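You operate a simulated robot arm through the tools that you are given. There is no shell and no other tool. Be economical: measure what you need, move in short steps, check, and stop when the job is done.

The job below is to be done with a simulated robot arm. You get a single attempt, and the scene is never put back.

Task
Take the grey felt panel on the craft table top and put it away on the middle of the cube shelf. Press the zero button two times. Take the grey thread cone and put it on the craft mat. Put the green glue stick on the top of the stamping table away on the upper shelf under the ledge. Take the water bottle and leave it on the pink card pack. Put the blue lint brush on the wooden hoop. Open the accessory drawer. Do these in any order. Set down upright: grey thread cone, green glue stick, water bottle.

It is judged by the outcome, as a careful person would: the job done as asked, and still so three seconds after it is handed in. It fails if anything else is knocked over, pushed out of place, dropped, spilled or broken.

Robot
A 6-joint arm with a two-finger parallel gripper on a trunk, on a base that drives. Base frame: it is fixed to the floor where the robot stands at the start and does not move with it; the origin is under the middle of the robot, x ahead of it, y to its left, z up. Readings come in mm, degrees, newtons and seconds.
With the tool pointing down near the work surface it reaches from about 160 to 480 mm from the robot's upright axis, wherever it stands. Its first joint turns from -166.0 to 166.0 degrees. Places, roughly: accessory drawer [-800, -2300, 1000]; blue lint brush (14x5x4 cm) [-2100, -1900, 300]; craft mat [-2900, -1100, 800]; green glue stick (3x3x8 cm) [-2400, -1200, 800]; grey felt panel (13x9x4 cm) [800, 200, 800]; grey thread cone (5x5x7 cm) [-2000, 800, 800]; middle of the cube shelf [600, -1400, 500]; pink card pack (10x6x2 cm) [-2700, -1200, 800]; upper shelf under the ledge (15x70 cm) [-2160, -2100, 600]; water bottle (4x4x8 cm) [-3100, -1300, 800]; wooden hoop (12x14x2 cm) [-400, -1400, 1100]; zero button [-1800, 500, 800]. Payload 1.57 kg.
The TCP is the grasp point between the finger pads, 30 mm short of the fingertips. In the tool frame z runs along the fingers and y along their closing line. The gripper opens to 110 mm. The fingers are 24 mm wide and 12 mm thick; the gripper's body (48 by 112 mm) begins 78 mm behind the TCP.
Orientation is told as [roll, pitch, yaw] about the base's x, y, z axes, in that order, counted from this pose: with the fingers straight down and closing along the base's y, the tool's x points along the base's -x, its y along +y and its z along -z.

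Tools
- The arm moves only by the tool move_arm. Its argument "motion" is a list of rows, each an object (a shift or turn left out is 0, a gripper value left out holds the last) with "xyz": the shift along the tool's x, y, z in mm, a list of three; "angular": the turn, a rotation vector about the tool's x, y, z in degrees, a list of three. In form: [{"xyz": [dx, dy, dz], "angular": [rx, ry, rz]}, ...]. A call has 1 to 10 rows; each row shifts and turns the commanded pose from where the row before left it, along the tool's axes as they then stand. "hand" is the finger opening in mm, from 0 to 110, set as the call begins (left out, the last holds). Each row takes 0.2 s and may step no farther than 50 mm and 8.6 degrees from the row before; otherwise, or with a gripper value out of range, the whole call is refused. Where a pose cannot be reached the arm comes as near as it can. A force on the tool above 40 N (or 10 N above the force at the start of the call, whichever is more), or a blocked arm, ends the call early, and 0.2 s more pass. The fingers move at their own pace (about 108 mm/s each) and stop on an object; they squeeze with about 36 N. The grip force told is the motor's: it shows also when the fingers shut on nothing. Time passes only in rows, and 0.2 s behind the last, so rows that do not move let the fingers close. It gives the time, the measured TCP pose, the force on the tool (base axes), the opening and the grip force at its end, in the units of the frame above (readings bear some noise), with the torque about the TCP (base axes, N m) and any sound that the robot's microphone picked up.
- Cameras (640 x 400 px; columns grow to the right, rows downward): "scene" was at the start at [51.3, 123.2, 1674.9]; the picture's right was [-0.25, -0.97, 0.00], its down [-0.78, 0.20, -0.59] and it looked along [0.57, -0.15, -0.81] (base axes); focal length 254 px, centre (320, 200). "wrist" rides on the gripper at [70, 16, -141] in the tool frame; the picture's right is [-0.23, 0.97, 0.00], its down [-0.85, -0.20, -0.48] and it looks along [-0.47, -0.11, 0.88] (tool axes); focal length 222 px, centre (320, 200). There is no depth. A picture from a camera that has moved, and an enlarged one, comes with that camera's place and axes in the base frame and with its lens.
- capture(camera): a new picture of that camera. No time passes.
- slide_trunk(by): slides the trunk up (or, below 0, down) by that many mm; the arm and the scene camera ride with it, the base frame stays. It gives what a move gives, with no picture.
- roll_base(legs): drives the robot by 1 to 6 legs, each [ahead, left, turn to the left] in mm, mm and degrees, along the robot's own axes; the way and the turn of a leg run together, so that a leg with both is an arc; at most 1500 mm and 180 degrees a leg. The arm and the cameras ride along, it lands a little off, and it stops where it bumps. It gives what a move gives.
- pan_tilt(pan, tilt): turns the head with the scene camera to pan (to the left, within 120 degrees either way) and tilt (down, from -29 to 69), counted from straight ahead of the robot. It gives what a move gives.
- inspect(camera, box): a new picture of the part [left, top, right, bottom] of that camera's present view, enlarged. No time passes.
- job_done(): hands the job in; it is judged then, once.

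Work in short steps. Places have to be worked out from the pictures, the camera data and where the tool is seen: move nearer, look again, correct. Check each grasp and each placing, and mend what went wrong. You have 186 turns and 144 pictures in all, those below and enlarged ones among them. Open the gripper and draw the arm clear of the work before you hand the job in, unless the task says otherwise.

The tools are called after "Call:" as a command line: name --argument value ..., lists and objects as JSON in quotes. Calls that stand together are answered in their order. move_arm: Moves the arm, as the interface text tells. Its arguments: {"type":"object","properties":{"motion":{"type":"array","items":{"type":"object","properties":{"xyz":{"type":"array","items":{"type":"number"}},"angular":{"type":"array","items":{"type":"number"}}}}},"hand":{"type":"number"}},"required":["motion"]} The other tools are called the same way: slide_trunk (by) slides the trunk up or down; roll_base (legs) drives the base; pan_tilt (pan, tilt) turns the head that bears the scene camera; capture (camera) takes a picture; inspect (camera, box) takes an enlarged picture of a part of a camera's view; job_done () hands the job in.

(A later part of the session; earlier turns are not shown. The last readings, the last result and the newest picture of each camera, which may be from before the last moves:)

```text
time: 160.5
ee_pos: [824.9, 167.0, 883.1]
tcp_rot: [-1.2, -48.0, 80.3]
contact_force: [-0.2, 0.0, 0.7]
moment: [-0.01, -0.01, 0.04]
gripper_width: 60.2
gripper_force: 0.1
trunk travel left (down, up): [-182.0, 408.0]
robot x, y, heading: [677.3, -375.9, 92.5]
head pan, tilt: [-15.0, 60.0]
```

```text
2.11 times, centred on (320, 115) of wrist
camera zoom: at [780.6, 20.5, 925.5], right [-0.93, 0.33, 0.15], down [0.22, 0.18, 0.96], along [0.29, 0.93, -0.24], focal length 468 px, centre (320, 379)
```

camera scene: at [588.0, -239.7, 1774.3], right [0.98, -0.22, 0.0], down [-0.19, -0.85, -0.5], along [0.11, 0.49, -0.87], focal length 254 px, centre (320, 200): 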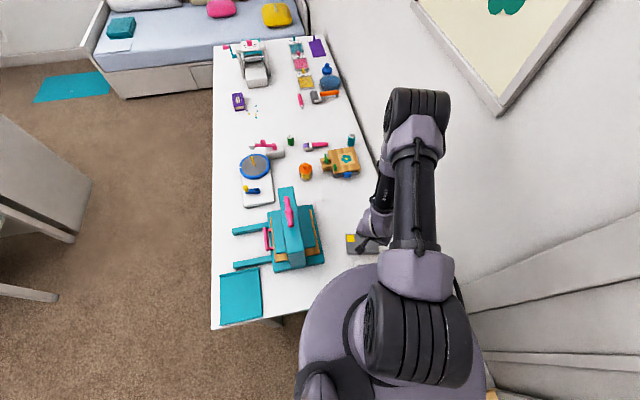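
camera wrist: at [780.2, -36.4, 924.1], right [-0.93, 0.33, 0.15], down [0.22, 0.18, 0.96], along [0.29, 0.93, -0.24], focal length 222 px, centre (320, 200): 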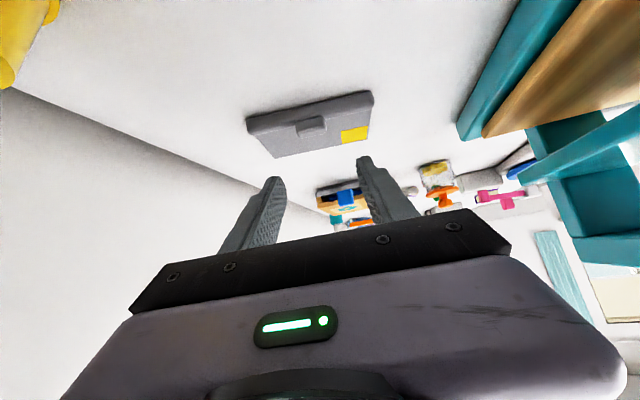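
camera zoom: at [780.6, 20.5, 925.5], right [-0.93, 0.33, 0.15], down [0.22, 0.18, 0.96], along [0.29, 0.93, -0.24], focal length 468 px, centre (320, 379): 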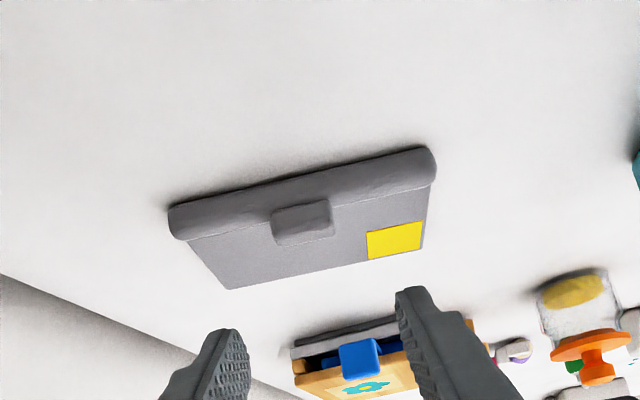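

Handle tips target (832, 200, 810). Descend to it with the 48° lean.

Call:
move_arm --motion '[{"xyz": [13, -0.5, 18]}, {"xyz": [13, -0.5, 18]}]'

Call:
inspect --camera "wrist" --box '[200, 20, 440, 210]'

```text
time: 161.1
ee_pos: [828.3, 176.3, 840.5]
tcp_rot: [-1.3, -48.0, 80.5]
contact_force: [-0.3, 0.0, 0.2]
moment: [0.01, 0.01, 0.03]
gripper_width: 60.1
gripper_force: 0.0
trunk travel left (down, up): [-182.0, 408.0]
robot x, y, heading: [676.8, -374.2, 92.8]
head pan, tilt: [-15.0, 60.0]
```

```text
2.11 times, centred on (320, 115) of wrist
camera zoom: at [784.2, 30.4, 882.0], right [-0.93, 0.33, 0.15], down [0.22, 0.18, 0.96], along [0.29, 0.93, -0.24], focal length 468 px, centre (320, 379)
```

zoom: 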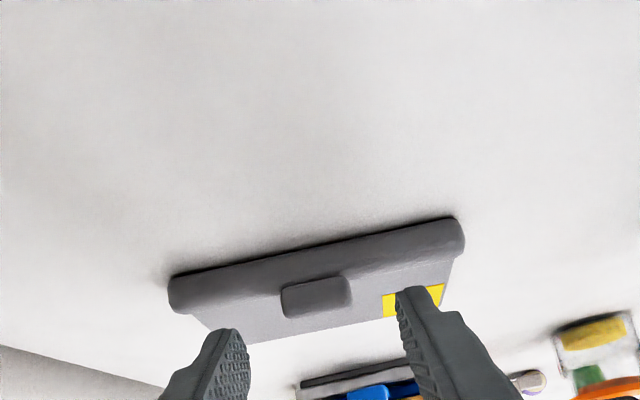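

Call:
move_arm --motion '[{"xyz": [4.6, 0, 4.2]}, {"xyz": [4.6, 0, 4.2]}]'

Call:
move_arm --motion '[{}, {}, {}]' --hand 5

Call:
inspect --camera "wrist" --box '[200, 20, 440, 210]'

```text
time: 161.7
ee_pos: [827.6, 175.7, 825.8]
tcp_rot: [-1.2, -47.8, 80.6]
contact_force: [0.0, 0.1, -0.4]
moment: [-0.02, 0.02, 0.01]
gripper_width: 60.0
gripper_force: 0.0
trunk travel left (down, up): [-182.0, 408.0]
robot x, y, heading: [671.0, -374.9, 92.4]
head pan, tilt: [-15.0, 60.0]
```

```text
time: 162.5
ee_pos: [827.3, 174.7, 827.1]
tcp_rot: [-1.2, -47.9, 80.5]
contact_force: [-0.7, 0.4, 0.2]
moment: [0.03, 0.01, -0.01]
gripper_width: 4.9
gripper_force: 0.0
trunk travel left (down, up): [-182.0, 408.0]
robot x, y, heading: [676.1, -373.6, 92.3]
head pan, tilt: [-15.0, 60.0]
```

```text
2.11 times, centred on (320, 115) of wrist
camera zoom: at [784.2, 29.6, 868.7], right [-0.93, 0.33, 0.15], down [0.22, 0.18, 0.96], along [0.29, 0.93, -0.24], focal length 468 px, centre (320, 379)
```

zoom: 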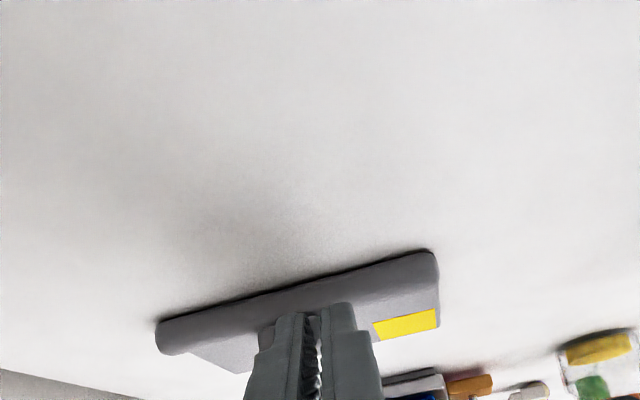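

Missed: the low corner of the leaned tips is still short of the handle. Open, go 13 mm forward, close again.

Call:
move_arm --motion '[{"xyz": [-3, 0, -3]}, {}, {"xyz": [-8.7, 0, 9.7]}, {"xyz": [3, 0, 2.5]}]' --hand 60

Call:
move_arm --motion '[{}, {}, {}]' --hand 5

Call:
inspect --camera "wrist" --box '[200, 20, 440, 210]'

```text
time: 163.5
ee_pos: [829.2, 187.3, 826.5]
tcp_rot: [-1.2, -47.9, 80.4]
contact_force: [-0.4, 0.0, 0.6]
moment: [0.01, 0.0, 0.01]
gripper_width: 60.2
gripper_force: 0.0
trunk travel left (down, up): [-182.0, 408.0]
robot x, y, heading: [678.2, -374.9, 92.8]
head pan, tilt: [-15.0, 60.0]
```

```text
time: 164.3
ee_pos: [830.0, 187.1, 827.7]
tcp_rot: [-1.1, -47.8, 80.4]
contact_force: [0.4, 0.6, -0.3]
moment: [-0.01, -0.03, 0.0]
gripper_width: 28.5
gripper_force: 36.0
trunk travel left (down, up): [-182.0, 408.0]
robot x, y, heading: [673.4, -374.3, 92.6]
head pan, tilt: [-15.0, 60.0]
```

```text
2.11 times, centred on (320, 115) of wrist
camera zoom: at [786.6, 40.9, 868.9], right [-0.93, 0.33, 0.15], down [0.22, 0.18, 0.96], along [0.29, 0.93, -0.24], focal length 468 px, centre (320, 379)
```

zoom: 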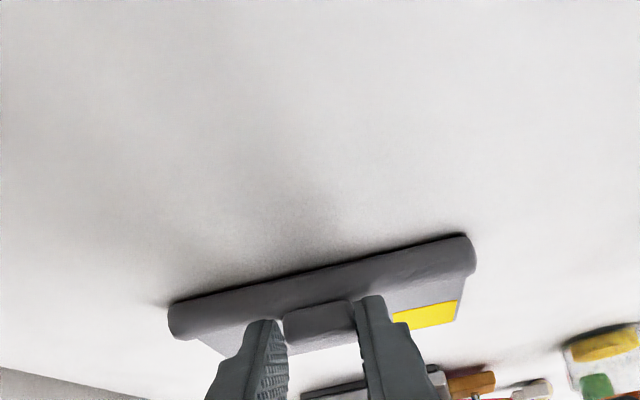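

Gripped with the 48° lean. Lift gently, step away from the mirror shelf, raise the trunk and check the hold.

Call:
move_arm --motion '[{"xyz": [-15, 0, -13.4]}, {"xyz": [-30, 0, -26.8]}, {"xyz": [-30, 0, -26.8]}]'

Call:
roll_base --legs '[[0, 40, 0]]'

Call:
slide_trunk --by 300

Call:
capture --camera "wrist"

```text
time: 165.1
ee_pos: [828.2, 189.5, 931.0]
tcp_rot: [-1.3, -47.9, 80.5]
contact_force: [-0.4, -0.5, -0.8]
moment: [-0.02, -0.01, 0.0]
gripper_width: 28.6
gripper_force: 35.5
trunk travel left (down, up): [-182.0, 408.0]
robot x, y, heading: [672.8, -375.4, 92.4]
head pan, tilt: [-15.0, 60.0]
```

```text
time: 165.9
ee_pos: [788.6, 187.9, 930.2]
tcp_rot: [-1.3, -47.9, 80.5]
contact_force: [-0.5, -0.9, 0.8]
moment: [-0.02, -0.03, -0.03]
gripper_width: 28.5
gripper_force: 35.9
trunk travel left (down, up): [-182.0, 408.0]
robot x, y, heading: [636.8, -379.0, 92.4]
head pan, tilt: [-15.0, 60.0]
```

```text
time: 168.9
ee_pos: [789.1, 188.0, 1231.3]
tcp_rot: [-1.2, -47.9, 80.5]
contact_force: [0.2, 0.5, -0.5]
moment: [0.0, 0.01, -0.01]
gripper_width: 28.5
gripper_force: 35.9
trunk travel left (down, up): [-482.0, 108.0]
robot x, y, heading: [636.2, -378.8, 92.6]
head pan, tilt: [-15.0, 60.0]
```

```text
80 pictures are left
camera wrist: at [747.1, 42.1, 1271.6], right [-0.93, 0.33, 0.15], down [0.22, 0.18, 0.96], along [0.29, 0.93, -0.24], focal length 222 px, centre (320, 200)
```

wrist: 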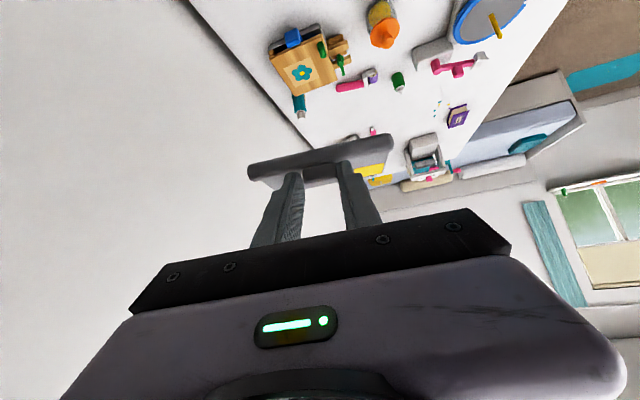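

Holding firmly. Turn round via -x so the tool yaw ends at about -90°, then lower the trunk in the open in front of the shelf.

Call:
roll_base --legs '[[0, 0, 100], [0, 0, 89.5]]'

Call:
slide_trunk --by -400

Call:
move_arm --motion '[{"xyz": [0, 40, 0]}, {"xyz": [0, 40, 0]}, {"xyz": [0, 25, 0]}, {"xyz": [33.4, 0, 30]}, {"xyz": [33.4, 0, 30]}, {"xyz": [33.4, 0, 30]}]'

```text
time: 177.6
ee_pos: [631.9, -963.6, 1230.9]
tcp_rot: [-1.3, -47.9, -84.9]
contact_force: [0.2, 0.4, -0.1]
moment: [0.04, -0.01, -0.02]
gripper_width: 28.5
gripper_force: 36.0
trunk travel left (down, up): [-482.0, 108.0]
robot x, y, heading: [637.8, -375.1, -73.1]
head pan, tilt: [-15.0, 60.0]
```

```text
time: 181.4
ee_pos: [632.2, -963.2, 830.4]
tcp_rot: [-1.3, -47.9, -84.9]
contact_force: [0.9, -0.3, -0.7]
moment: [0.02, 0.0, 0.0]
gripper_width: 28.6
gripper_force: 35.7
trunk travel left (down, up): [-82.0, 508.0]
robot x, y, heading: [637.1, -381.8, -72.8]
head pan, tilt: [-15.0, 60.0]
```

```text
time: 182.8
ee_pos: [735.2, -955.7, 694.5]
tcp_rot: [-1.4, -47.9, -84.8]
contact_force: [-0.3, -0.2, -0.5]
moment: [0.03, -0.04, 0.0]
gripper_width: 28.4
gripper_force: 35.6
trunk travel left (down, up): [-82.0, 508.0]
robot x, y, heading: [640.7, -376.5, -72.9]
head pan, tilt: [-15.0, 60.0]
```

Lower the trunk the rest and the arm to z≈540, then look from the head camera.

Call:
slide_trunk --by -80

Call:
move_arm --motion '[{"xyz": [24, -25, 21.5]}, {"xyz": [24, -25, 21.5]}, {"angular": [0, 0, 2.5]}]'

Call:
pan_tilt --pan -15 --tilt 40

Call:
inspect --camera "scene" --box '[160, 60, 480, 260]'

```text
time: 184.0
ee_pos: [734.8, -955.5, 616.2]
tcp_rot: [-1.3, -47.9, -85.0]
contact_force: [-0.2, 0.6, 0.6]
moment: [0.02, 0.0, 0.01]
gripper_width: 28.4
gripper_force: 35.9
trunk travel left (down, up): [-2.0, 588.0]
robot x, y, heading: [637.9, -376.6, -72.8]
head pan, tilt: [-15.0, 60.0]
```

```text
time: 184.8
ee_pos: [683.2, -958.5, 551.9]
tcp_rot: [1.5, -47.8, -88.6]
contact_force: [-0.3, -0.2, 0.2]
moment: [0.05, 0.02, -0.03]
gripper_width: 28.5
gripper_force: 36.1
trunk travel left (down, up): [-2.0, 588.0]
robot x, y, heading: [636.9, -377.6, -72.7]
head pan, tilt: [-15.0, 60.0]
```

```text
time: 185.6
ee_pos: [683.0, -959.5, 552.9]
tcp_rot: [1.5, -47.9, -88.5]
contact_force: [0.6, -0.3, -0.7]
moment: [0.03, 0.0, 0.01]
gripper_width: 28.4
gripper_force: 35.8
trunk travel left (down, up): [-2.0, 588.0]
robot x, y, heading: [640.7, -381.1, -72.7]
head pan, tilt: [-15.0, 40.0]
```

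```text
2.00 times, centred on (320, 160) of scene
camera zoom: at [768.6, -400.7, 1420.9], right [-1.0, -0.04, 0.0], down [-0.02, 0.64, -0.77], along [0.03, -0.77, -0.64], focal length 507 px, centre (320, 280)
```

zoom: 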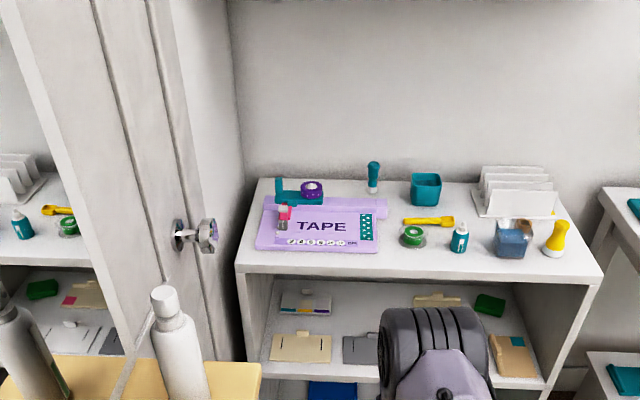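

The free bay at the back is x≈560–785, board z≈465, front edge y≈-1167, opening ≈320. I'll lean the tool to 60° (nose of panel slightly up), raise a bit, and drive 100 mm closer to check the entry.

Call:
move_arm --motion '[{"angular": [0, -6, 0]}, {"angular": [0, -6, 0]}, {"xyz": [-22, -5, -12.5]}]'

Call:
roll_base --legs '[[95.5, -30, 0]]'

Call:
capture --camera "wrist"

Call:
capture --camera "scene"

```text
time: 186.4
ee_pos: [680.7, -958.4, 575.7]
tcp_rot: [1.9, -60.0, -89.2]
contact_force: [0.6, 0.1, -0.6]
moment: [0.03, -0.01, 0.04]
gripper_width: 28.6
gripper_force: 36.0
trunk travel left (down, up): [-2.0, 588.0]
robot x, y, heading: [638.6, -378.1, -73.0]
head pan, tilt: [-15.0, 40.0]
```

```text
time: 187.6
ee_pos: [679.4, -1058.2, 575.5]
tcp_rot: [2.0, -59.8, -89.3]
contact_force: [0.9, 0.1, -0.9]
moment: [0.01, -0.02, 0.0]
gripper_width: 28.4
gripper_force: 36.1
trunk travel left (down, up): [-2.0, 588.0]
robot x, y, heading: [638.6, -479.8, -72.9]
head pan, tilt: [-15.0, 40.0]
```

```text
78 pictures are left
camera wrist: at [689.6, -900.4, 586.3], right [0.97, -0.07, 0.21], down [-0.22, -0.02, 0.98], along [-0.07, -1.0, -0.04], focal length 222 px, centre (320, 200)
```

wrist: 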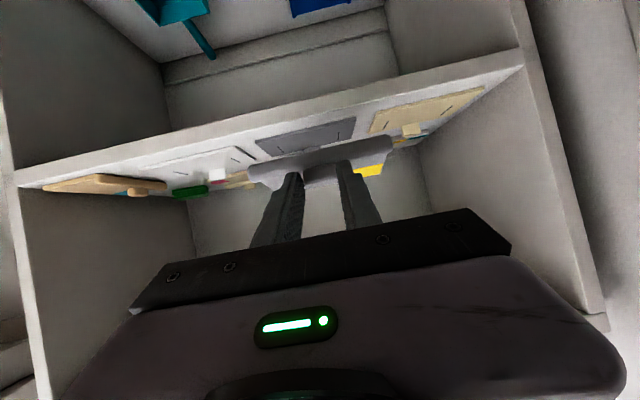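

```text
77 pictures are left
camera scene: at [768.4, -500.4, 1421.0], right [-1.0, -0.04, 0.0], down [-0.02, 0.64, -0.77], along [0.03, -0.77, -0.64], focal length 254 px, centre (320, 200)
```

scene: 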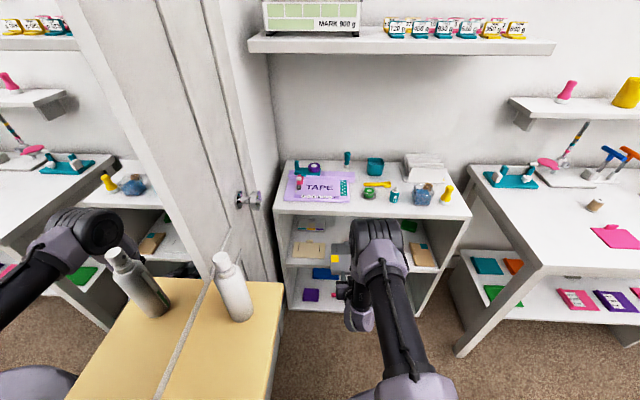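

The view into the middle bay is clear: board at about z=475–480. Raise 15 mm and drive in 150 mm, then check.

Call:
move_arm --motion '[{"xyz": [-13, 0, -7.5]}]'

Call:
roll_base --legs '[[143, -46, 0]]'

Call:
capture --camera "wrist"

```text
time: 187.9
ee_pos: [678.2, -1059.0, 591.1]
tcp_rot: [1.9, -59.9, -89.3]
contact_force: [-0.2, -0.1, -0.2]
moment: [0.0, -0.02, 0.0]
gripper_width: 28.6
gripper_force: 36.0
trunk travel left (down, up): [-2.0, 588.0]
robot x, y, heading: [638.5, -477.8, -72.8]
head pan, tilt: [-15.0, 40.0]
```

```text
time: 189.3
ee_pos: [679.0, -1210.4, 589.5]
tcp_rot: [2.0, -59.9, -89.2]
contact_force: [0.1, -0.1, -0.3]
moment: [0.02, -0.01, 0.02]
gripper_width: 28.8
gripper_force: 36.3
trunk travel left (down, up): [-2.0, 588.0]
robot x, y, heading: [637.7, -629.5, -72.9]
head pan, tilt: [-15.0, 40.0]
```

```text
76 pictures are left
camera wrist: at [688.2, -1052.2, 600.7], right [0.97, -0.07, 0.21], down [-0.22, -0.02, 0.98], along [-0.06, -1.0, -0.04], focal length 222 px, centre (320, 200)
```

wrist: 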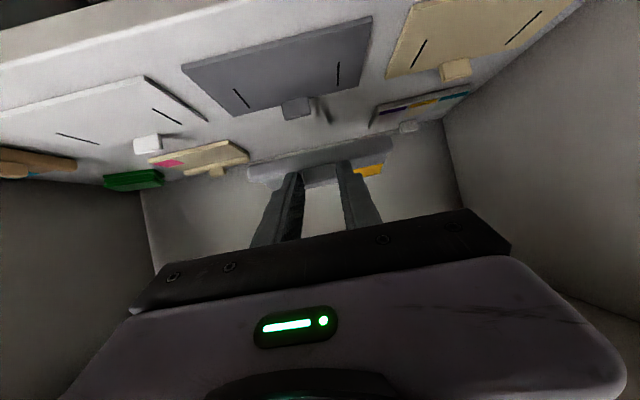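

Clear view: back bay x≈550–770 behind the grey panel. Drive 135 mm more and shift 13 mm to centre.

Call:
roll_base --legs '[[129, -42, 0]]'

Call:
move_arm --motion '[{"xyz": [0, -12, 0]}]'

Call:
capture --camera "wrist"

```text
time: 190.8
ee_pos: [675.9, -1339.4, 588.2]
tcp_rot: [2.0, -59.3, -89.2]
contact_force: [0.5, -1.0, -0.3]
moment: [0.0, -0.01, -0.02]
gripper_width: 28.3
gripper_force: 35.9
trunk travel left (down, up): [-2.0, 588.0]
robot x, y, heading: [635.4, -762.9, -72.8]
head pan, tilt: [-15.0, 40.0]
stopped in leg 1: the robot was blocked; the commanded pose is now the measured one
```

```text
time: 191.2
ee_pos: [666.0, -1340.0, 588.3]
tcp_rot: [1.8, -59.4, -89.0]
contact_force: [1.1, 0.0, -0.3]
moment: [0.03, -0.02, -0.01]
gripper_width: 28.4
gripper_force: 35.5
trunk travel left (down, up): [-2.0, 588.0]
robot x, y, heading: [634.2, -766.0, -72.7]
head pan, tilt: [-15.0, 40.0]
```

```text
75 pictures are left
camera wrist: at [675.8, -1181.3, 599.3], right [0.97, -0.07, 0.21], down [-0.21, -0.03, 0.98], along [-0.06, -1.0, -0.05], focal length 222 px, centre (320, 200)
```

wrist: 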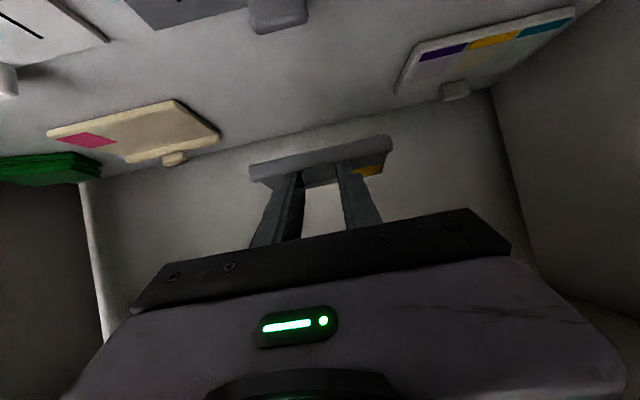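

The forearm has probably just touched the top board's edge; the panel is over the free bay. Lower 25 mm, then ease the lean back to 48° so the panel is level.

Call:
move_arm --motion '[{"xyz": [11, 0, 6.5]}, {"xyz": [11, 0, 6.5]}, {"angular": [0, 6, 0]}, {"angular": [0, 5.6, 0]}]'

Call:
move_arm --motion '[{"xyz": [7.4, 0, 6.7]}, {"xyz": [7.4, 0, 6.7]}]'

Call:
capture --camera "wrist"

```text
time: 192.3
ee_pos: [662.9, -1309.3, 551.5]
tcp_rot: [1.5, -45.4, -88.6]
contact_force: [0.7, -0.6, -0.4]
moment: [0.0, 0.0, -0.04]
gripper_width: 28.5
gripper_force: 36.3
trunk travel left (down, up): [-2.0, 588.0]
robot x, y, heading: [631.1, -758.6, -72.8]
head pan, tilt: [-15.0, 40.0]
stopped in row 4: the arm was blocked; the commanded pose is now the measured one
```

```text
time: 192.9
ee_pos: [664.9, -1310.9, 533.3]
tcp_rot: [1.5, -45.8, -88.5]
contact_force: [-0.1, -0.1, -0.2]
moment: [0.0, -0.01, 0.0]
gripper_width: 28.5
gripper_force: 35.9
trunk travel left (down, up): [-2.0, 588.0]
robot x, y, heading: [633.4, -760.8, -72.9]
head pan, tilt: [-15.0, 40.0]
```

```text
74 pictures are left
camera wrist: at [674.1, -1159.0, 582.0], right [0.98, -0.12, 0.18], down [-0.21, -0.26, 0.94], along [-0.06, -0.96, -0.28], focal length 222 px, centre (320, 200)
```

wrist: 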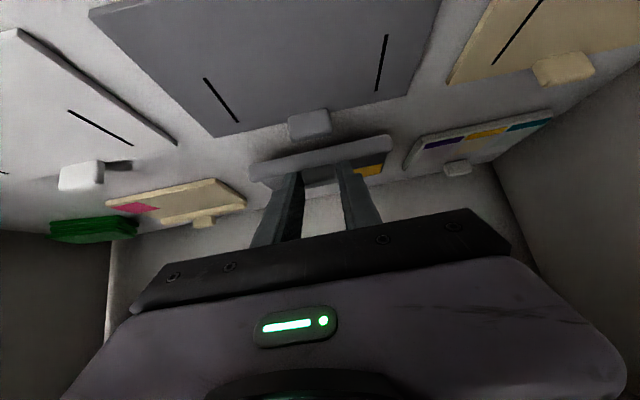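

The wrist slid the hand back ~30 mm, but the panel still sits wholly behind the grey panel's handle. Level it and lower until it touches.

Call:
move_arm --motion '[{"xyz": [-3, 0, 3], "angular": [0, -2, 0]}, {"xyz": [3.7, 0, 3.3]}, {"xyz": [3, 0, 2.7]}]'

```text
time: 193.8
ee_pos: [664.3, -1313.4, 526.1]
tcp_rot: [1.5, -48.1, -88.5]
contact_force: [-1.2, 0.5, -0.8]
moment: [0.04, -0.01, 0.03]
gripper_width: 28.6
gripper_force: 35.7
trunk travel left (down, up): [-2.0, 588.0]
robot x, y, heading: [637.2, -762.7, -72.9]
head pan, tilt: [-15.0, 40.0]
```

Call:
move_arm --motion '[{"xyz": [3, 0, 2.7]}, {"xyz": [3, 0, 2.7]}, {"xyz": [3, 0, 2.7]}, {"xyz": [3, 0, 2.7]}]'

```text
time: 194.7
ee_pos: [664.0, -1315.6, 515.7]
tcp_rot: [1.4, -48.5, -88.4]
contact_force: [-4.6, 21.5, 47.9]
moment: [-0.45, 0.09, -0.08]
gripper_width: 28.7
gripper_force: 36.1
trunk travel left (down, up): [-2.0, 588.0]
robot x, y, heading: [631.0, -762.7, -72.8]
head pan, tilt: [-15.0, 40.0]
stopped in row 4: the force on the tool passed its limit at 51 N (the readings are from after the stop); the commanded pose is now the measured one
```

Contact. Ease up 2 mm, release, and look.

Call:
move_arm --motion '[{"xyz": [-1.5, 0, -1.3]}, {}, {}]' --hand 62

Call:
move_arm --motion '[{"xyz": [-3, 0, -10]}, {"xyz": [-4, 0, -14]}]'

Call:
capture --camera "wrist"

```text
time: 195.5
ee_pos: [665.1, -1311.6, 510.7]
tcp_rot: [1.3, -47.5, -88.4]
contact_force: [0.2, -0.5, -0.3]
moment: [-0.02, 0.04, -0.01]
gripper_width: 62.0
gripper_force: 0.1
trunk travel left (down, up): [-2.0, 588.0]
robot x, y, heading: [632.7, -758.4, -73.0]
head pan, tilt: [-15.0, 40.0]
```

```text
time: 196.1
ee_pos: [664.6, -1307.7, 530.3]
tcp_rot: [1.5, -47.6, -88.5]
contact_force: [-0.2, 0.1, 0.6]
moment: [0.03, 0.01, 0.0]
gripper_width: 62.3
gripper_force: 0.0
trunk travel left (down, up): [-2.0, 588.0]
robot x, y, heading: [628.8, -764.5, -72.9]
head pan, tilt: [-15.0, 40.0]
```

```text
73 pictures are left
camera wrist: at [673.5, -1156.0, 573.8], right [0.98, -0.11, 0.18], down [-0.21, -0.23, 0.95], along [-0.06, -0.97, -0.25], focal length 222 px, centre (320, 200)
```

wrist: 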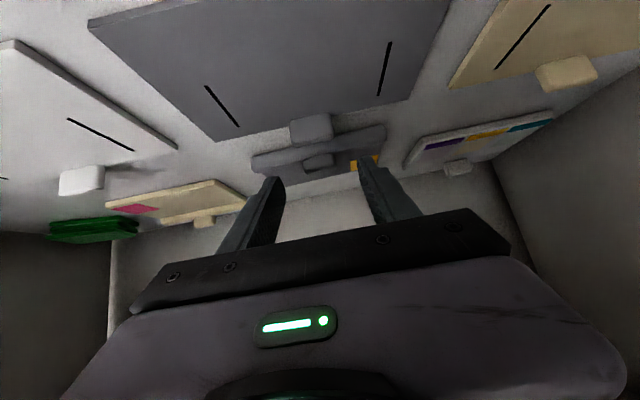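

The panel is placed behind the grey one. Rise 20 mm and drive straight out.

Call:
move_arm --motion '[{"xyz": [-14, 0, -13]}]'

Call:
roll_base --legs '[[-334, 104, 0]]'

Call:
inspect --camera "scene" --box '[220, 120, 480, 320]'

```text
time: 196.5
ee_pos: [663.1, -1311.9, 549.5]
tcp_rot: [1.4, -47.8, -88.6]
contact_force: [0.0, -1.1, 0.0]
moment: [0.01, -0.01, 0.01]
gripper_width: 62.1
gripper_force: 0.0
trunk travel left (down, up): [-2.0, 588.0]
robot x, y, heading: [630.0, -763.7, -72.8]
head pan, tilt: [-15.0, 40.0]
```

```text
time: 198.7
ee_pos: [660.7, -956.1, 546.6]
tcp_rot: [1.5, -47.5, -88.7]
contact_force: [0.1, -0.3, 0.2]
moment: [0.01, 0.0, -0.04]
gripper_width: 61.9
gripper_force: 0.1
trunk travel left (down, up): [-2.0, 588.0]
robot x, y, heading: [630.6, -406.9, -72.9]
head pan, tilt: [-15.0, 40.0]
```

```text
2.00 times, centred on (350, 220) of scene
camera zoom: at [763.2, -432.5, 1421.0], right [-1.0, -0.04, 0.0], down [-0.02, 0.64, -0.77], along [0.03, -0.77, -0.64], focal length 507 px, centre (260, 160)
```

zoom: 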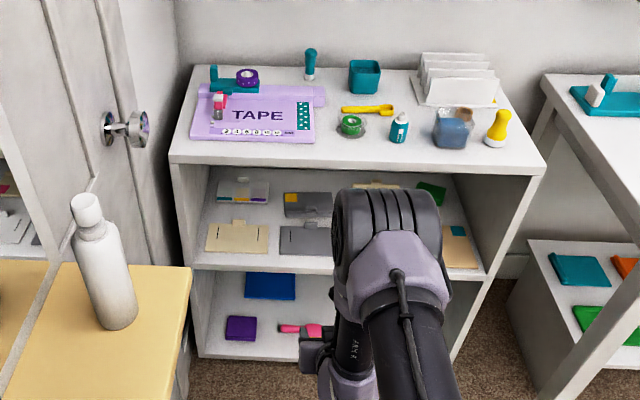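

The felt panel is put away. Now restore a compact vertical tool pose before travelling.

Call:
move_arm --motion '[{"xyz": [-37, 0, -33]}, {"xyz": [-37, 0, -33]}, {"xyz": [-37, 0, -33]}, {"xyz": [33, 0, -36]}, {"xyz": [33, 0, -36]}, {"angular": [0, 8, 0]}, {"angular": [0, 8, 0]}, {"angular": [0, 8, 0]}, {"angular": [0, 8, 0]}, {"angular": [0, 8, 0]}]' --hand 110

Call:
move_arm --motion '[{"angular": [0, 7.5, 0]}]'

Call:
slide_trunk --by 350

```text
time: 200.9
ee_pos: [654.0, -861.8, 696.1]
tcp_rot: [1.0, -7.5, -87.6]
contact_force: [-0.4, -0.5, 0.0]
moment: [0.03, 0.03, -0.04]
gripper_width: 110.0
gripper_force: 0.1
trunk travel left (down, up): [-2.0, 588.0]
robot x, y, heading: [634.2, -407.5, -72.9]
head pan, tilt: [-15.0, 40.0]
```

```text
time: 201.3
ee_pos: [654.2, -861.4, 696.0]
tcp_rot: [0.9, 0.1, -87.5]
contact_force: [0.2, 0.0, 0.1]
moment: [0.01, 0.01, 0.0]
gripper_width: 109.9
gripper_force: 0.1
trunk travel left (down, up): [-2.0, 588.0]
robot x, y, heading: [632.9, -411.8, -73.0]
head pan, tilt: [-15.0, 40.0]
```

```text
time: 204.8
ee_pos: [653.4, -861.6, 1045.5]
tcp_rot: [0.9, 0.0, -87.5]
contact_force: [0.0, 0.2, -0.5]
moment: [0.01, -0.01, -0.01]
gripper_width: 109.9
gripper_force: 0.1
trunk travel left (down, up): [-352.0, 238.0]
robot x, y, heading: [634.5, -406.8, -73.0]
head pan, tilt: [-15.0, 40.0]
```

Compact and vertical. Turn to face -x and drive west, then survey.

Call:
roll_base --legs '[[0, 0, -107], [1100, 0, 0]]'

Call:
pan_tilt --pan 60 --tilt 30

Call:
capture --camera "scene"

Call:
pan_tilt --pan -20 --tilt 28

Call:
capture --camera "scene"

```text
time: 215.0
ee_pos: [-898.0, -266.5, 1046.6]
tcp_rot: [0.9, 0.0, 165.1]
contact_force: [0.3, -0.5, -0.6]
moment: [0.03, -0.01, 0.01]
gripper_width: 109.9
gripper_force: 0.0
trunk travel left (down, up): [-352.0, 238.0]
robot x, y, heading: [-459.9, -381.5, 179.8]
head pan, tilt: [-15.0, 40.0]
```

```text
time: 216.4
ee_pos: [-898.6, -267.8, 1046.5]
tcp_rot: [1.0, 0.0, 165.2]
contact_force: [0.6, 0.6, -0.6]
moment: [0.01, 0.0, -0.02]
gripper_width: 110.0
gripper_force: 0.1
trunk travel left (down, up): [-352.0, 238.0]
robot x, y, heading: [-462.0, -380.0, 179.9]
head pan, tilt: [60.0, 30.0]
```

```text
71 pictures are left
camera scene: at [-485.8, -596.4, 1786.3], right [-0.86, 0.5, 0.0], down [0.25, 0.43, -0.87], along [-0.44, -0.75, -0.5], focal length 254 px, centre (320, 200)
```

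scene: 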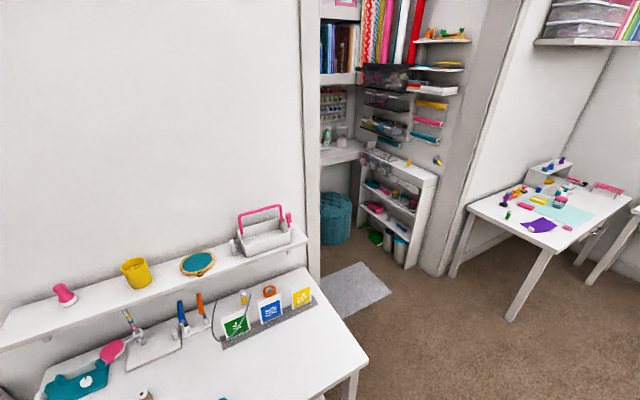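

```text
time: 218.0
ee_pos: [-898.9, -266.2, 1045.5]
tcp_rot: [1.0, 0.0, 165.2]
contact_force: [-0.6, 0.1, 0.8]
moment: [-0.01, -0.01, -0.02]
gripper_width: 110.0
gripper_force: 0.1
trunk travel left (down, up): [-352.0, 238.0]
robot x, y, heading: [-460.3, -382.9, 179.6]
head pan, tilt: [-20.0, 28.0]
```

```text
70 pictures are left
camera scene: at [-525.8, -486.8, 1789.5], right [0.34, 0.94, 0.0], down [0.44, -0.16, -0.88], along [-0.83, 0.3, -0.47], focal length 254 px, centre (320, 200)
```

scene: 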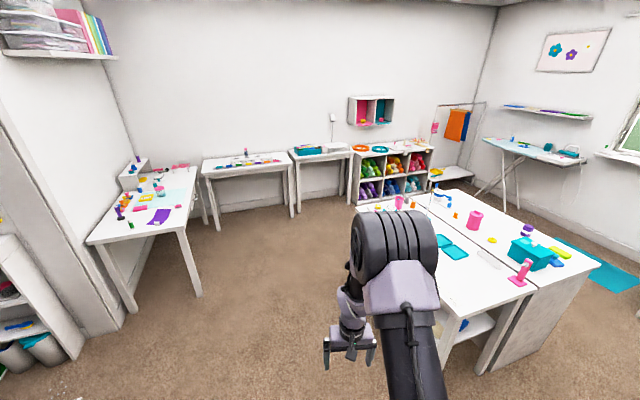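

I see the layout: zero-button table to the right ahead (edge y≈405), stamping table far ahead-left, closet opening on the left. First to the zero button and thread cone.

Call:
roll_base --legs '[[1400, 0, 0], [0, 0, -90], [420, 0, 0]]'

Call:
pan_tilt --pan -10 --tilt 50

Call:
capture --camera "scene"

Call:
capture --camera "wrist"

```text
time: 230.9
ee_pos: [-1739.4, 468.8, 1046.5]
tcp_rot: [1.0, 0.1, 76.7]
contact_force: [0.4, 0.8, 0.0]
moment: [0.01, 0.02, 0.02]
gripper_width: 110.1
gripper_force: 0.0
trunk travel left (down, up): [-352.0, 238.0]
robot x, y, heading: [-1843.8, 26.4, 91.3]
head pan, tilt: [-20.0, 28.0]
```

```text
time: 231.8
ee_pos: [-1739.4, 468.4, 1046.3]
tcp_rot: [1.0, 0.0, 76.7]
contact_force: [-0.1, -0.6, 0.8]
moment: [0.01, 0.0, -0.01]
gripper_width: 109.8
gripper_force: 0.1
trunk travel left (down, up): [-352.0, 238.0]
robot x, y, heading: [-1842.8, 27.5, 91.0]
head pan, tilt: [-10.0, 50.0]
```

```text
69 pictures are left
camera scene: at [-1970.2, 81.8, 1756.9], right [0.99, -0.15, 0.0], down [-0.12, -0.76, -0.64], along [0.1, 0.64, -0.77], focal length 254 px, centre (320, 200)
```

scene: 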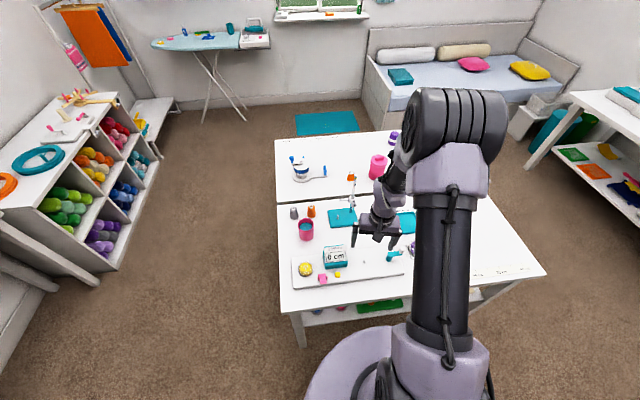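

```text
68 pictures are left
camera wrist: at [-1768.8, 403.6, 1187.3], right [-0.89, 0.45, 0.02], down [0.4, 0.78, 0.47], along [0.2, 0.43, -0.88], focal length 222 px, centre (320, 200)
```

wrist: 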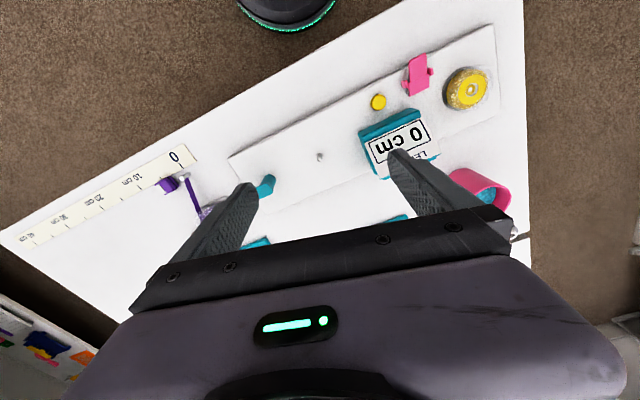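

I see a length counter with a small yellow button and grey/orange cones at the left. Zooming in to identify the zero button and cone.

Call:
inspect --camera "scene" --box '[280, 190, 400, 290]'

Call:
inspect --camera "wrist" --box '[300, 40, 500, 180]'

```text
4.00 times, centred on (340, 240) of scene
camera zoom: at [-1970.2, 81.8, 1756.9], right [0.99, -0.15, 0.0], down [-0.12, -0.76, -0.64], along [0.1, 0.64, -0.77], focal length 1014 px, centre (240, 40)
```

zoom: 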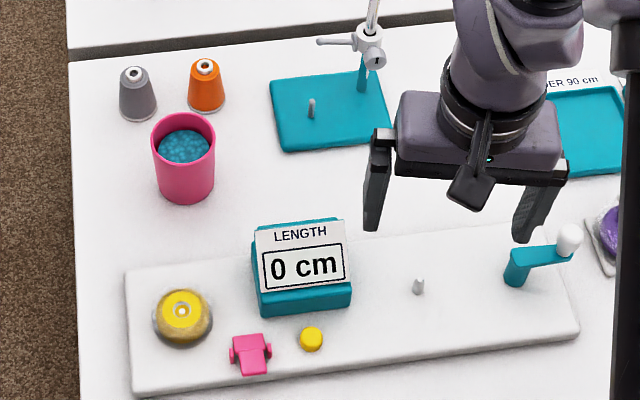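

```text
2.86 times, centred on (400, 110) of wrist
camera zoom: at [-1768.8, 403.6, 1187.3], right [-0.89, 0.45, 0.02], down [0.4, 0.78, 0.47], along [0.2, 0.43, -0.88], focal length 635 px, centre (91, 457)
```

zoom: 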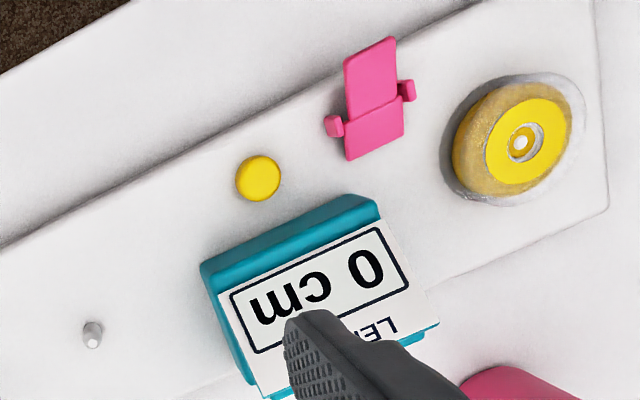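

The yellow button in front of the display is at about (-1840, 473, 825). Close the fingers, square up and hover above it.

Call:
move_arm --motion '[{"angular": [0, 0, -6.7]}, {"angular": [0, 0, -6.6]}, {"xyz": [-2, 34, 0]}, {"xyz": [-2, 34, 0]}, {"xyz": [-1, 33, 0]}, {"xyz": [0, 0, 45]}, {"xyz": [0, 0, 45]}, {"xyz": [0, 0, 45]}, {"xyz": [0, 0, 25]}]' --hand 0

Call:
capture --camera "wrist"

```text
time: 233.8
ee_pos: [-1846.8, 475.8, 890.1]
tcp_rot: [1.0, -0.2, 90.1]
contact_force: [0.0, 0.9, -1.1]
moment: [-0.02, -0.01, -0.02]
gripper_width: 0.0
gripper_force: 21.1
trunk travel left (down, up): [-352.0, 238.0]
robot x, y, heading: [-1840.5, 27.2, 91.3]
head pan, tilt: [-10.0, 50.0]
```

```text
65 pictures are left
camera wrist: at [-1858.9, 405.6, 1031.2], right [-0.97, 0.23, 0.02], down [0.21, 0.85, 0.48], along [0.09, 0.47, -0.88], focal length 222 px, centre (320, 200)
```

wrist: 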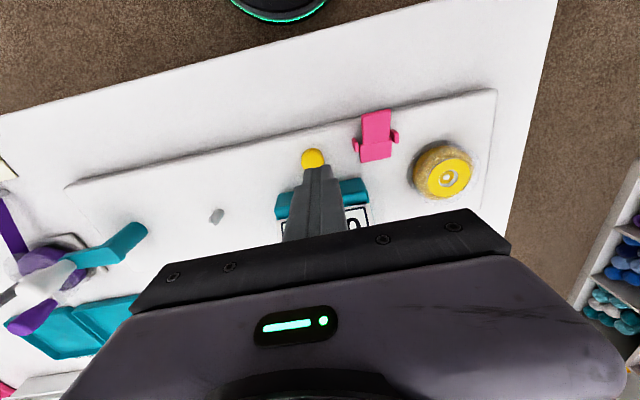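

Button at (-1841, 469). Correct by 6 mm each way, descend and press gently.

Call:
move_arm --motion '[{"xyz": [6, -6, 0]}, {"xyz": [0, 0, 27]}]'

Call:
move_arm --motion '[{"xyz": [0, 0, 3]}, {"xyz": [0, 0, 3]}, {"xyz": [0, 0, 3]}, {"xyz": [0, 0, 2]}]'

Call:
inspect --camera "wrist" --box '[260, 100, 400, 200]'

```text
time: 234.4
ee_pos: [-1840.0, 469.1, 861.9]
tcp_rot: [1.0, -0.2, 89.9]
contact_force: [-0.1, 0.3, 0.8]
moment: [-0.02, -0.01, -0.01]
gripper_width: 0.2
gripper_force: 21.4
trunk travel left (down, up): [-352.0, 238.0]
robot x, y, heading: [-1841.2, 24.7, 91.2]
head pan, tilt: [-10.0, 50.0]
```

```text
time: 235.4
ee_pos: [-1838.2, 467.5, 854.7]
tcp_rot: [1.0, -0.5, 90.0]
contact_force: [-1.6, -6.0, 35.3]
moment: [-0.22, 0.0, -0.04]
gripper_width: 0.0
gripper_force: 21.4
trunk travel left (down, up): [-352.0, 238.0]
robot x, y, heading: [-1839.4, 25.6, 91.4]
head pan, tilt: [-10.0, 50.0]
heard: click
stopped in row 4: the force on the tool passed its limit at 42 N (the readings are from after the stop); the commanded pose is now the measured one
```

```text
4.00 times, centred on (330, 150) of wrist
camera zoom: at [-1852.5, 397.0, 994.6], right [-0.97, 0.23, 0.02], down [0.21, 0.85, 0.48], along [0.09, 0.47, -0.88], focal length 888 px, centre (280, 400)
```

zoom: 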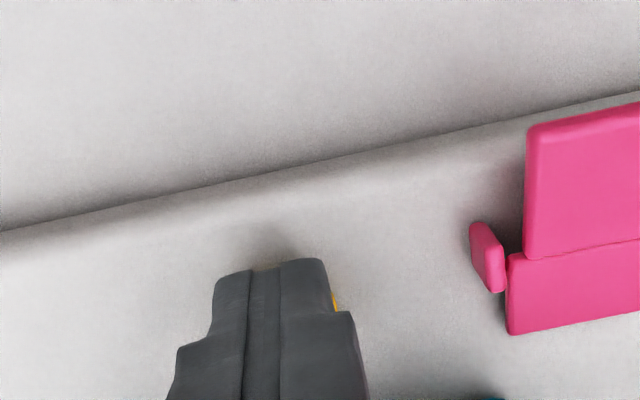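

Click heard: first press. Lift off 8 mm, then press once more.

Call:
move_arm --motion '[{"xyz": [0, 0, -6]}, {"xyz": [0, 0, -4]}, {}]'

Call:
move_arm --motion '[{"xyz": [0, 0, 4]}, {"xyz": [0, 0, 3]}, {"xyz": [0, 0, 2]}, {"xyz": [0, 0, 1]}]'

```text
time: 236.2
ee_pos: [-1838.7, 468.3, 863.0]
tcp_rot: [1.0, -0.4, 90.0]
contact_force: [0.4, 0.5, 1.0]
moment: [-0.02, -0.03, -0.03]
gripper_width: 0.0
gripper_force: 21.1
trunk travel left (down, up): [-352.0, 238.0]
robot x, y, heading: [-1841.3, 27.4, 91.2]
head pan, tilt: [-10.0, 50.0]
```

```text
time: 237.2
ee_pos: [-1838.1, 470.0, 854.3]
tcp_rot: [1.1, -0.6, 90.0]
contact_force: [10.7, 3.3, 38.9]
moment: [-0.07, -0.36, 0.0]
gripper_width: 0.0
gripper_force: 21.2
trunk travel left (down, up): [-352.0, 238.0]
robot x, y, heading: [-1847.3, 27.0, 91.2]
head pan, tilt: [-10.0, 50.0]
heard: click
```

Two clicks: done. Raise up, then go round to the table's left end at about (-2400, 790), facing +x, for the grey cone at about (-1977, 800).

Call:
move_arm --motion '[{"xyz": [0, 0, -45]}, {"xyz": [0, 0, -45]}, {"xyz": [0, 0, -45]}, {"xyz": [0, 0, -45]}]' --hand 110

Call:
roll_base --legs '[[0, 560, 0], [760, 0, 0], [0, 0, -90]]'

Call:
capture --camera "wrist"

```text
time: 238.2
ee_pos: [-1833.7, 466.0, 1032.9]
tcp_rot: [1.1, -0.2, 90.0]
contact_force: [-0.1, 0.1, -0.3]
moment: [0.0, 0.02, 0.0]
gripper_width: 110.0
gripper_force: 0.0
trunk travel left (down, up): [-352.0, 238.0]
robot x, y, heading: [-1843.0, 28.6, 91.2]
head pan, tilt: [-10.0, 50.0]
```

```text
time: 248.8
ee_pos: [-1959.7, 793.4, 1033.4]
tcp_rot: [1.0, -0.5, 1.7]
contact_force: [0.2, 0.7, -0.1]
moment: [-0.02, -0.01, 0.0]
gripper_width: 109.9
gripper_force: 0.1
trunk travel left (down, up): [-352.0, 238.0]
robot x, y, heading: [-2396.9, 792.1, 3.1]
head pan, tilt: [-10.0, 50.0]
```

```text
63 pictures are left
camera wrist: at [-2030.1, 804.0, 1173.3], right [0.2, 0.98, 0.02], down [0.86, -0.18, 0.48], along [0.47, -0.08, -0.88], focal length 222 px, centre (320, 200)
```

wrist: 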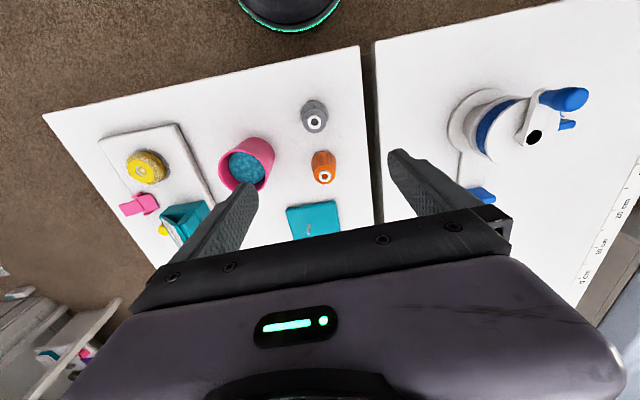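

Grey cone at about (-1982, 795). Lower the trunk 150, align, and descend with an 84 mm opening.

Call:
slide_trunk --by -130

Call:
move_arm --motion '[{"xyz": [22, 2, 0], "angular": [1, 0, 1.7]}, {"xyz": [0, 0, 20]}]' --hand 84

Call:
capture --camera "wrist"

```text
time: 250.4
ee_pos: [-1960.1, 792.3, 902.8]
tcp_rot: [0.9, -0.4, 1.7]
contact_force: [-0.4, -0.8, 0.1]
moment: [0.01, -0.02, 0.03]
gripper_width: 110.2
gripper_force: 0.0
trunk travel left (down, up): [-222.0, 368.0]
robot x, y, heading: [-2400.2, 787.9, 3.1]
head pan, tilt: [-10.0, 50.0]
```

```text
time: 251.0
ee_pos: [-1980.3, 793.4, 881.2]
tcp_rot: [0.0, -0.4, 0.0]
contact_force: [-0.7, 0.4, -0.3]
moment: [-0.01, 0.01, 0.03]
gripper_width: 84.3
gripper_force: 0.0
trunk travel left (down, up): [-222.0, 368.0]
robot x, y, heading: [-2397.7, 792.3, 2.8]
head pan, tilt: [-10.0, 50.0]
```

```text
62 pictures are left
camera wrist: at [-2049.4, 809.4, 1021.6], right [0.23, 0.97, 0.0], down [0.85, -0.2, 0.48], along [0.47, -0.11, -0.88], focal length 222 px, centre (320, 200)
```

wrist: 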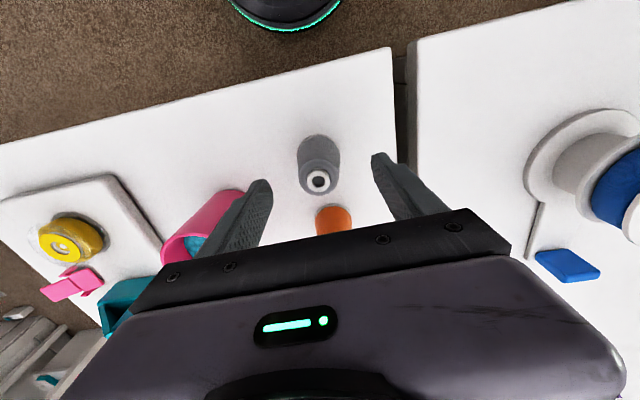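

Cone axis about (-1983, 791). Correct and descend further, feeling for the table.

Call:
move_arm --motion '[{"xyz": [3, -2, 20]}, {"xyz": [0, 0, 20]}, {"xyz": [0, 0, 8]}]'

Call:
move_arm --motion '[{"xyz": [0, 0, 4]}, {"xyz": [0, 0, 4]}, {"xyz": [0, 0, 4]}]'

```text
time: 251.8
ee_pos: [-1983.7, 791.7, 835.6]
tcp_rot: [0.0, -0.4, 0.0]
contact_force: [-0.7, -0.2, 0.4]
moment: [0.06, 0.03, 0.0]
gripper_width: 84.0
gripper_force: 0.1
trunk travel left (down, up): [-222.0, 368.0]
robot x, y, heading: [-2400.4, 786.6, 2.8]
head pan, tilt: [-10.0, 50.0]
```

```text
time: 252.5
ee_pos: [-1984.2, 789.9, 831.5]
tcp_rot: [0.0, -0.7, 0.0]
contact_force: [-8.8, -0.7, 36.1]
moment: [-0.25, 0.67, 0.28]
gripper_width: 84.0
gripper_force: 0.1
trunk travel left (down, up): [-222.0, 368.0]
robot x, y, heading: [-2396.8, 785.6, 2.8]
head pan, tilt: [-10.0, 50.0]
stopped in row 3: the force on the tool passed its limit at 55 N (the readings are from after the stop); the commanded pose is now the measured one
```

Table top is at z≈801. Raise 5 mm and close on the cone.

Call:
move_arm --motion '[{"xyz": [0, 0, -6]}, {}]'

Call:
move_arm --motion '[{}, {}, {}]' --hand 10

Call:
move_arm --motion '[{"xyz": [0, 0, -30]}, {"xyz": [0, 0, -45]}]'

Call:
capture --camera "wrist"

```text
time: 253.1
ee_pos: [-1981.6, 791.0, 834.4]
tcp_rot: [0.0, -0.6, 0.0]
contact_force: [-0.7, -0.2, -0.5]
moment: [0.03, 0.01, -0.02]
gripper_width: 84.1
gripper_force: 0.1
trunk travel left (down, up): [-222.0, 368.0]
robot x, y, heading: [-2400.9, 788.8, 3.0]
head pan, tilt: [-10.0, 50.0]
```

```text
time: 253.9
ee_pos: [-1982.4, 791.5, 834.3]
tcp_rot: [0.0, -0.6, 0.0]
contact_force: [1.1, 0.5, 1.7]
moment: [0.08, -0.01, 0.01]
gripper_width: 41.1
gripper_force: 36.1
trunk travel left (down, up): [-222.0, 368.0]
robot x, y, heading: [-2400.7, 788.9, 3.0]
head pan, tilt: [-10.0, 50.0]
```

```text
time: 254.5
ee_pos: [-1985.9, 789.5, 910.2]
tcp_rot: [0.0, -0.6, 0.1]
contact_force: [0.0, -0.2, -0.4]
moment: [-0.04, 0.01, 0.05]
gripper_width: 41.3
gripper_force: 35.7
trunk travel left (down, up): [-222.0, 368.0]
robot x, y, heading: [-2401.6, 788.7, 3.0]
head pan, tilt: [-10.0, 50.0]
```

```text
61 pictures are left
camera wrist: at [-2055.8, 806.6, 1050.1], right [0.23, 0.97, 0.0], down [0.85, -0.2, 0.49], along [0.48, -0.11, -0.87], focal length 222 px, centre (320, 200)
```

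wrist: 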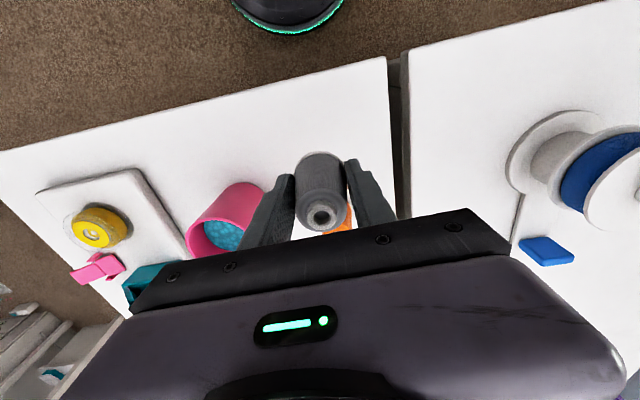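

Cone held upright. Raise, turn to -y and drive toward the stamping table, then look.

Call:
slide_trunk --by 180

Call:
roll_base --legs '[[0, 0, -93], [1050, -200, 0]]'

Call:
pan_tilt --pan -10 --tilt 42

Call:
capture --camera "scene"

```text
time: 256.5
ee_pos: [-1984.2, 789.7, 1089.7]
tcp_rot: [0.0, -0.7, -0.1]
contact_force: [-0.5, -0.2, -0.7]
moment: [0.01, -0.01, -0.02]
gripper_width: 41.2
gripper_force: 35.8
trunk travel left (down, up): [-402.0, 188.0]
robot x, y, heading: [-2402.0, 791.2, 3.1]
head pan, tilt: [-10.0, 50.0]
```

```text
time: 265.9
ee_pos: [-2563.3, -695.0, 1088.8]
tcp_rot: [0.1, -0.6, -90.8]
contact_force: [0.9, 0.0, -1.0]
moment: [-0.01, 0.03, 0.0]
gripper_width: 40.9
gripper_force: 36.0
trunk travel left (down, up): [-402.0, 188.0]
robot x, y, heading: [-2558.1, -284.2, -87.9]
head pan, tilt: [-10.0, 50.0]
```

```text
time: 266.6
ee_pos: [-2564.8, -694.6, 1090.1]
tcp_rot: [0.0, -0.6, -90.8]
contact_force: [0.6, 1.2, 0.0]
moment: [0.03, 0.0, 0.01]
gripper_width: 40.7
gripper_force: 36.1
trunk travel left (down, up): [-402.0, 188.0]
robot x, y, heading: [-2558.9, -282.2, -87.8]
head pan, tilt: [-10.0, 42.0]
```

```text
60 pictures are left
camera scene: at [-2431.7, -336.0, 1818.0], right [-0.99, 0.14, 0.0], down [0.09, 0.66, -0.74], along [-0.1, -0.74, -0.67], focal length 254 px, centre (320, 200)
```

scene: 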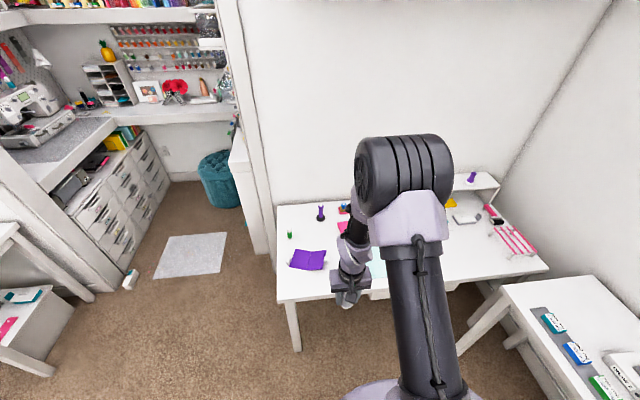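

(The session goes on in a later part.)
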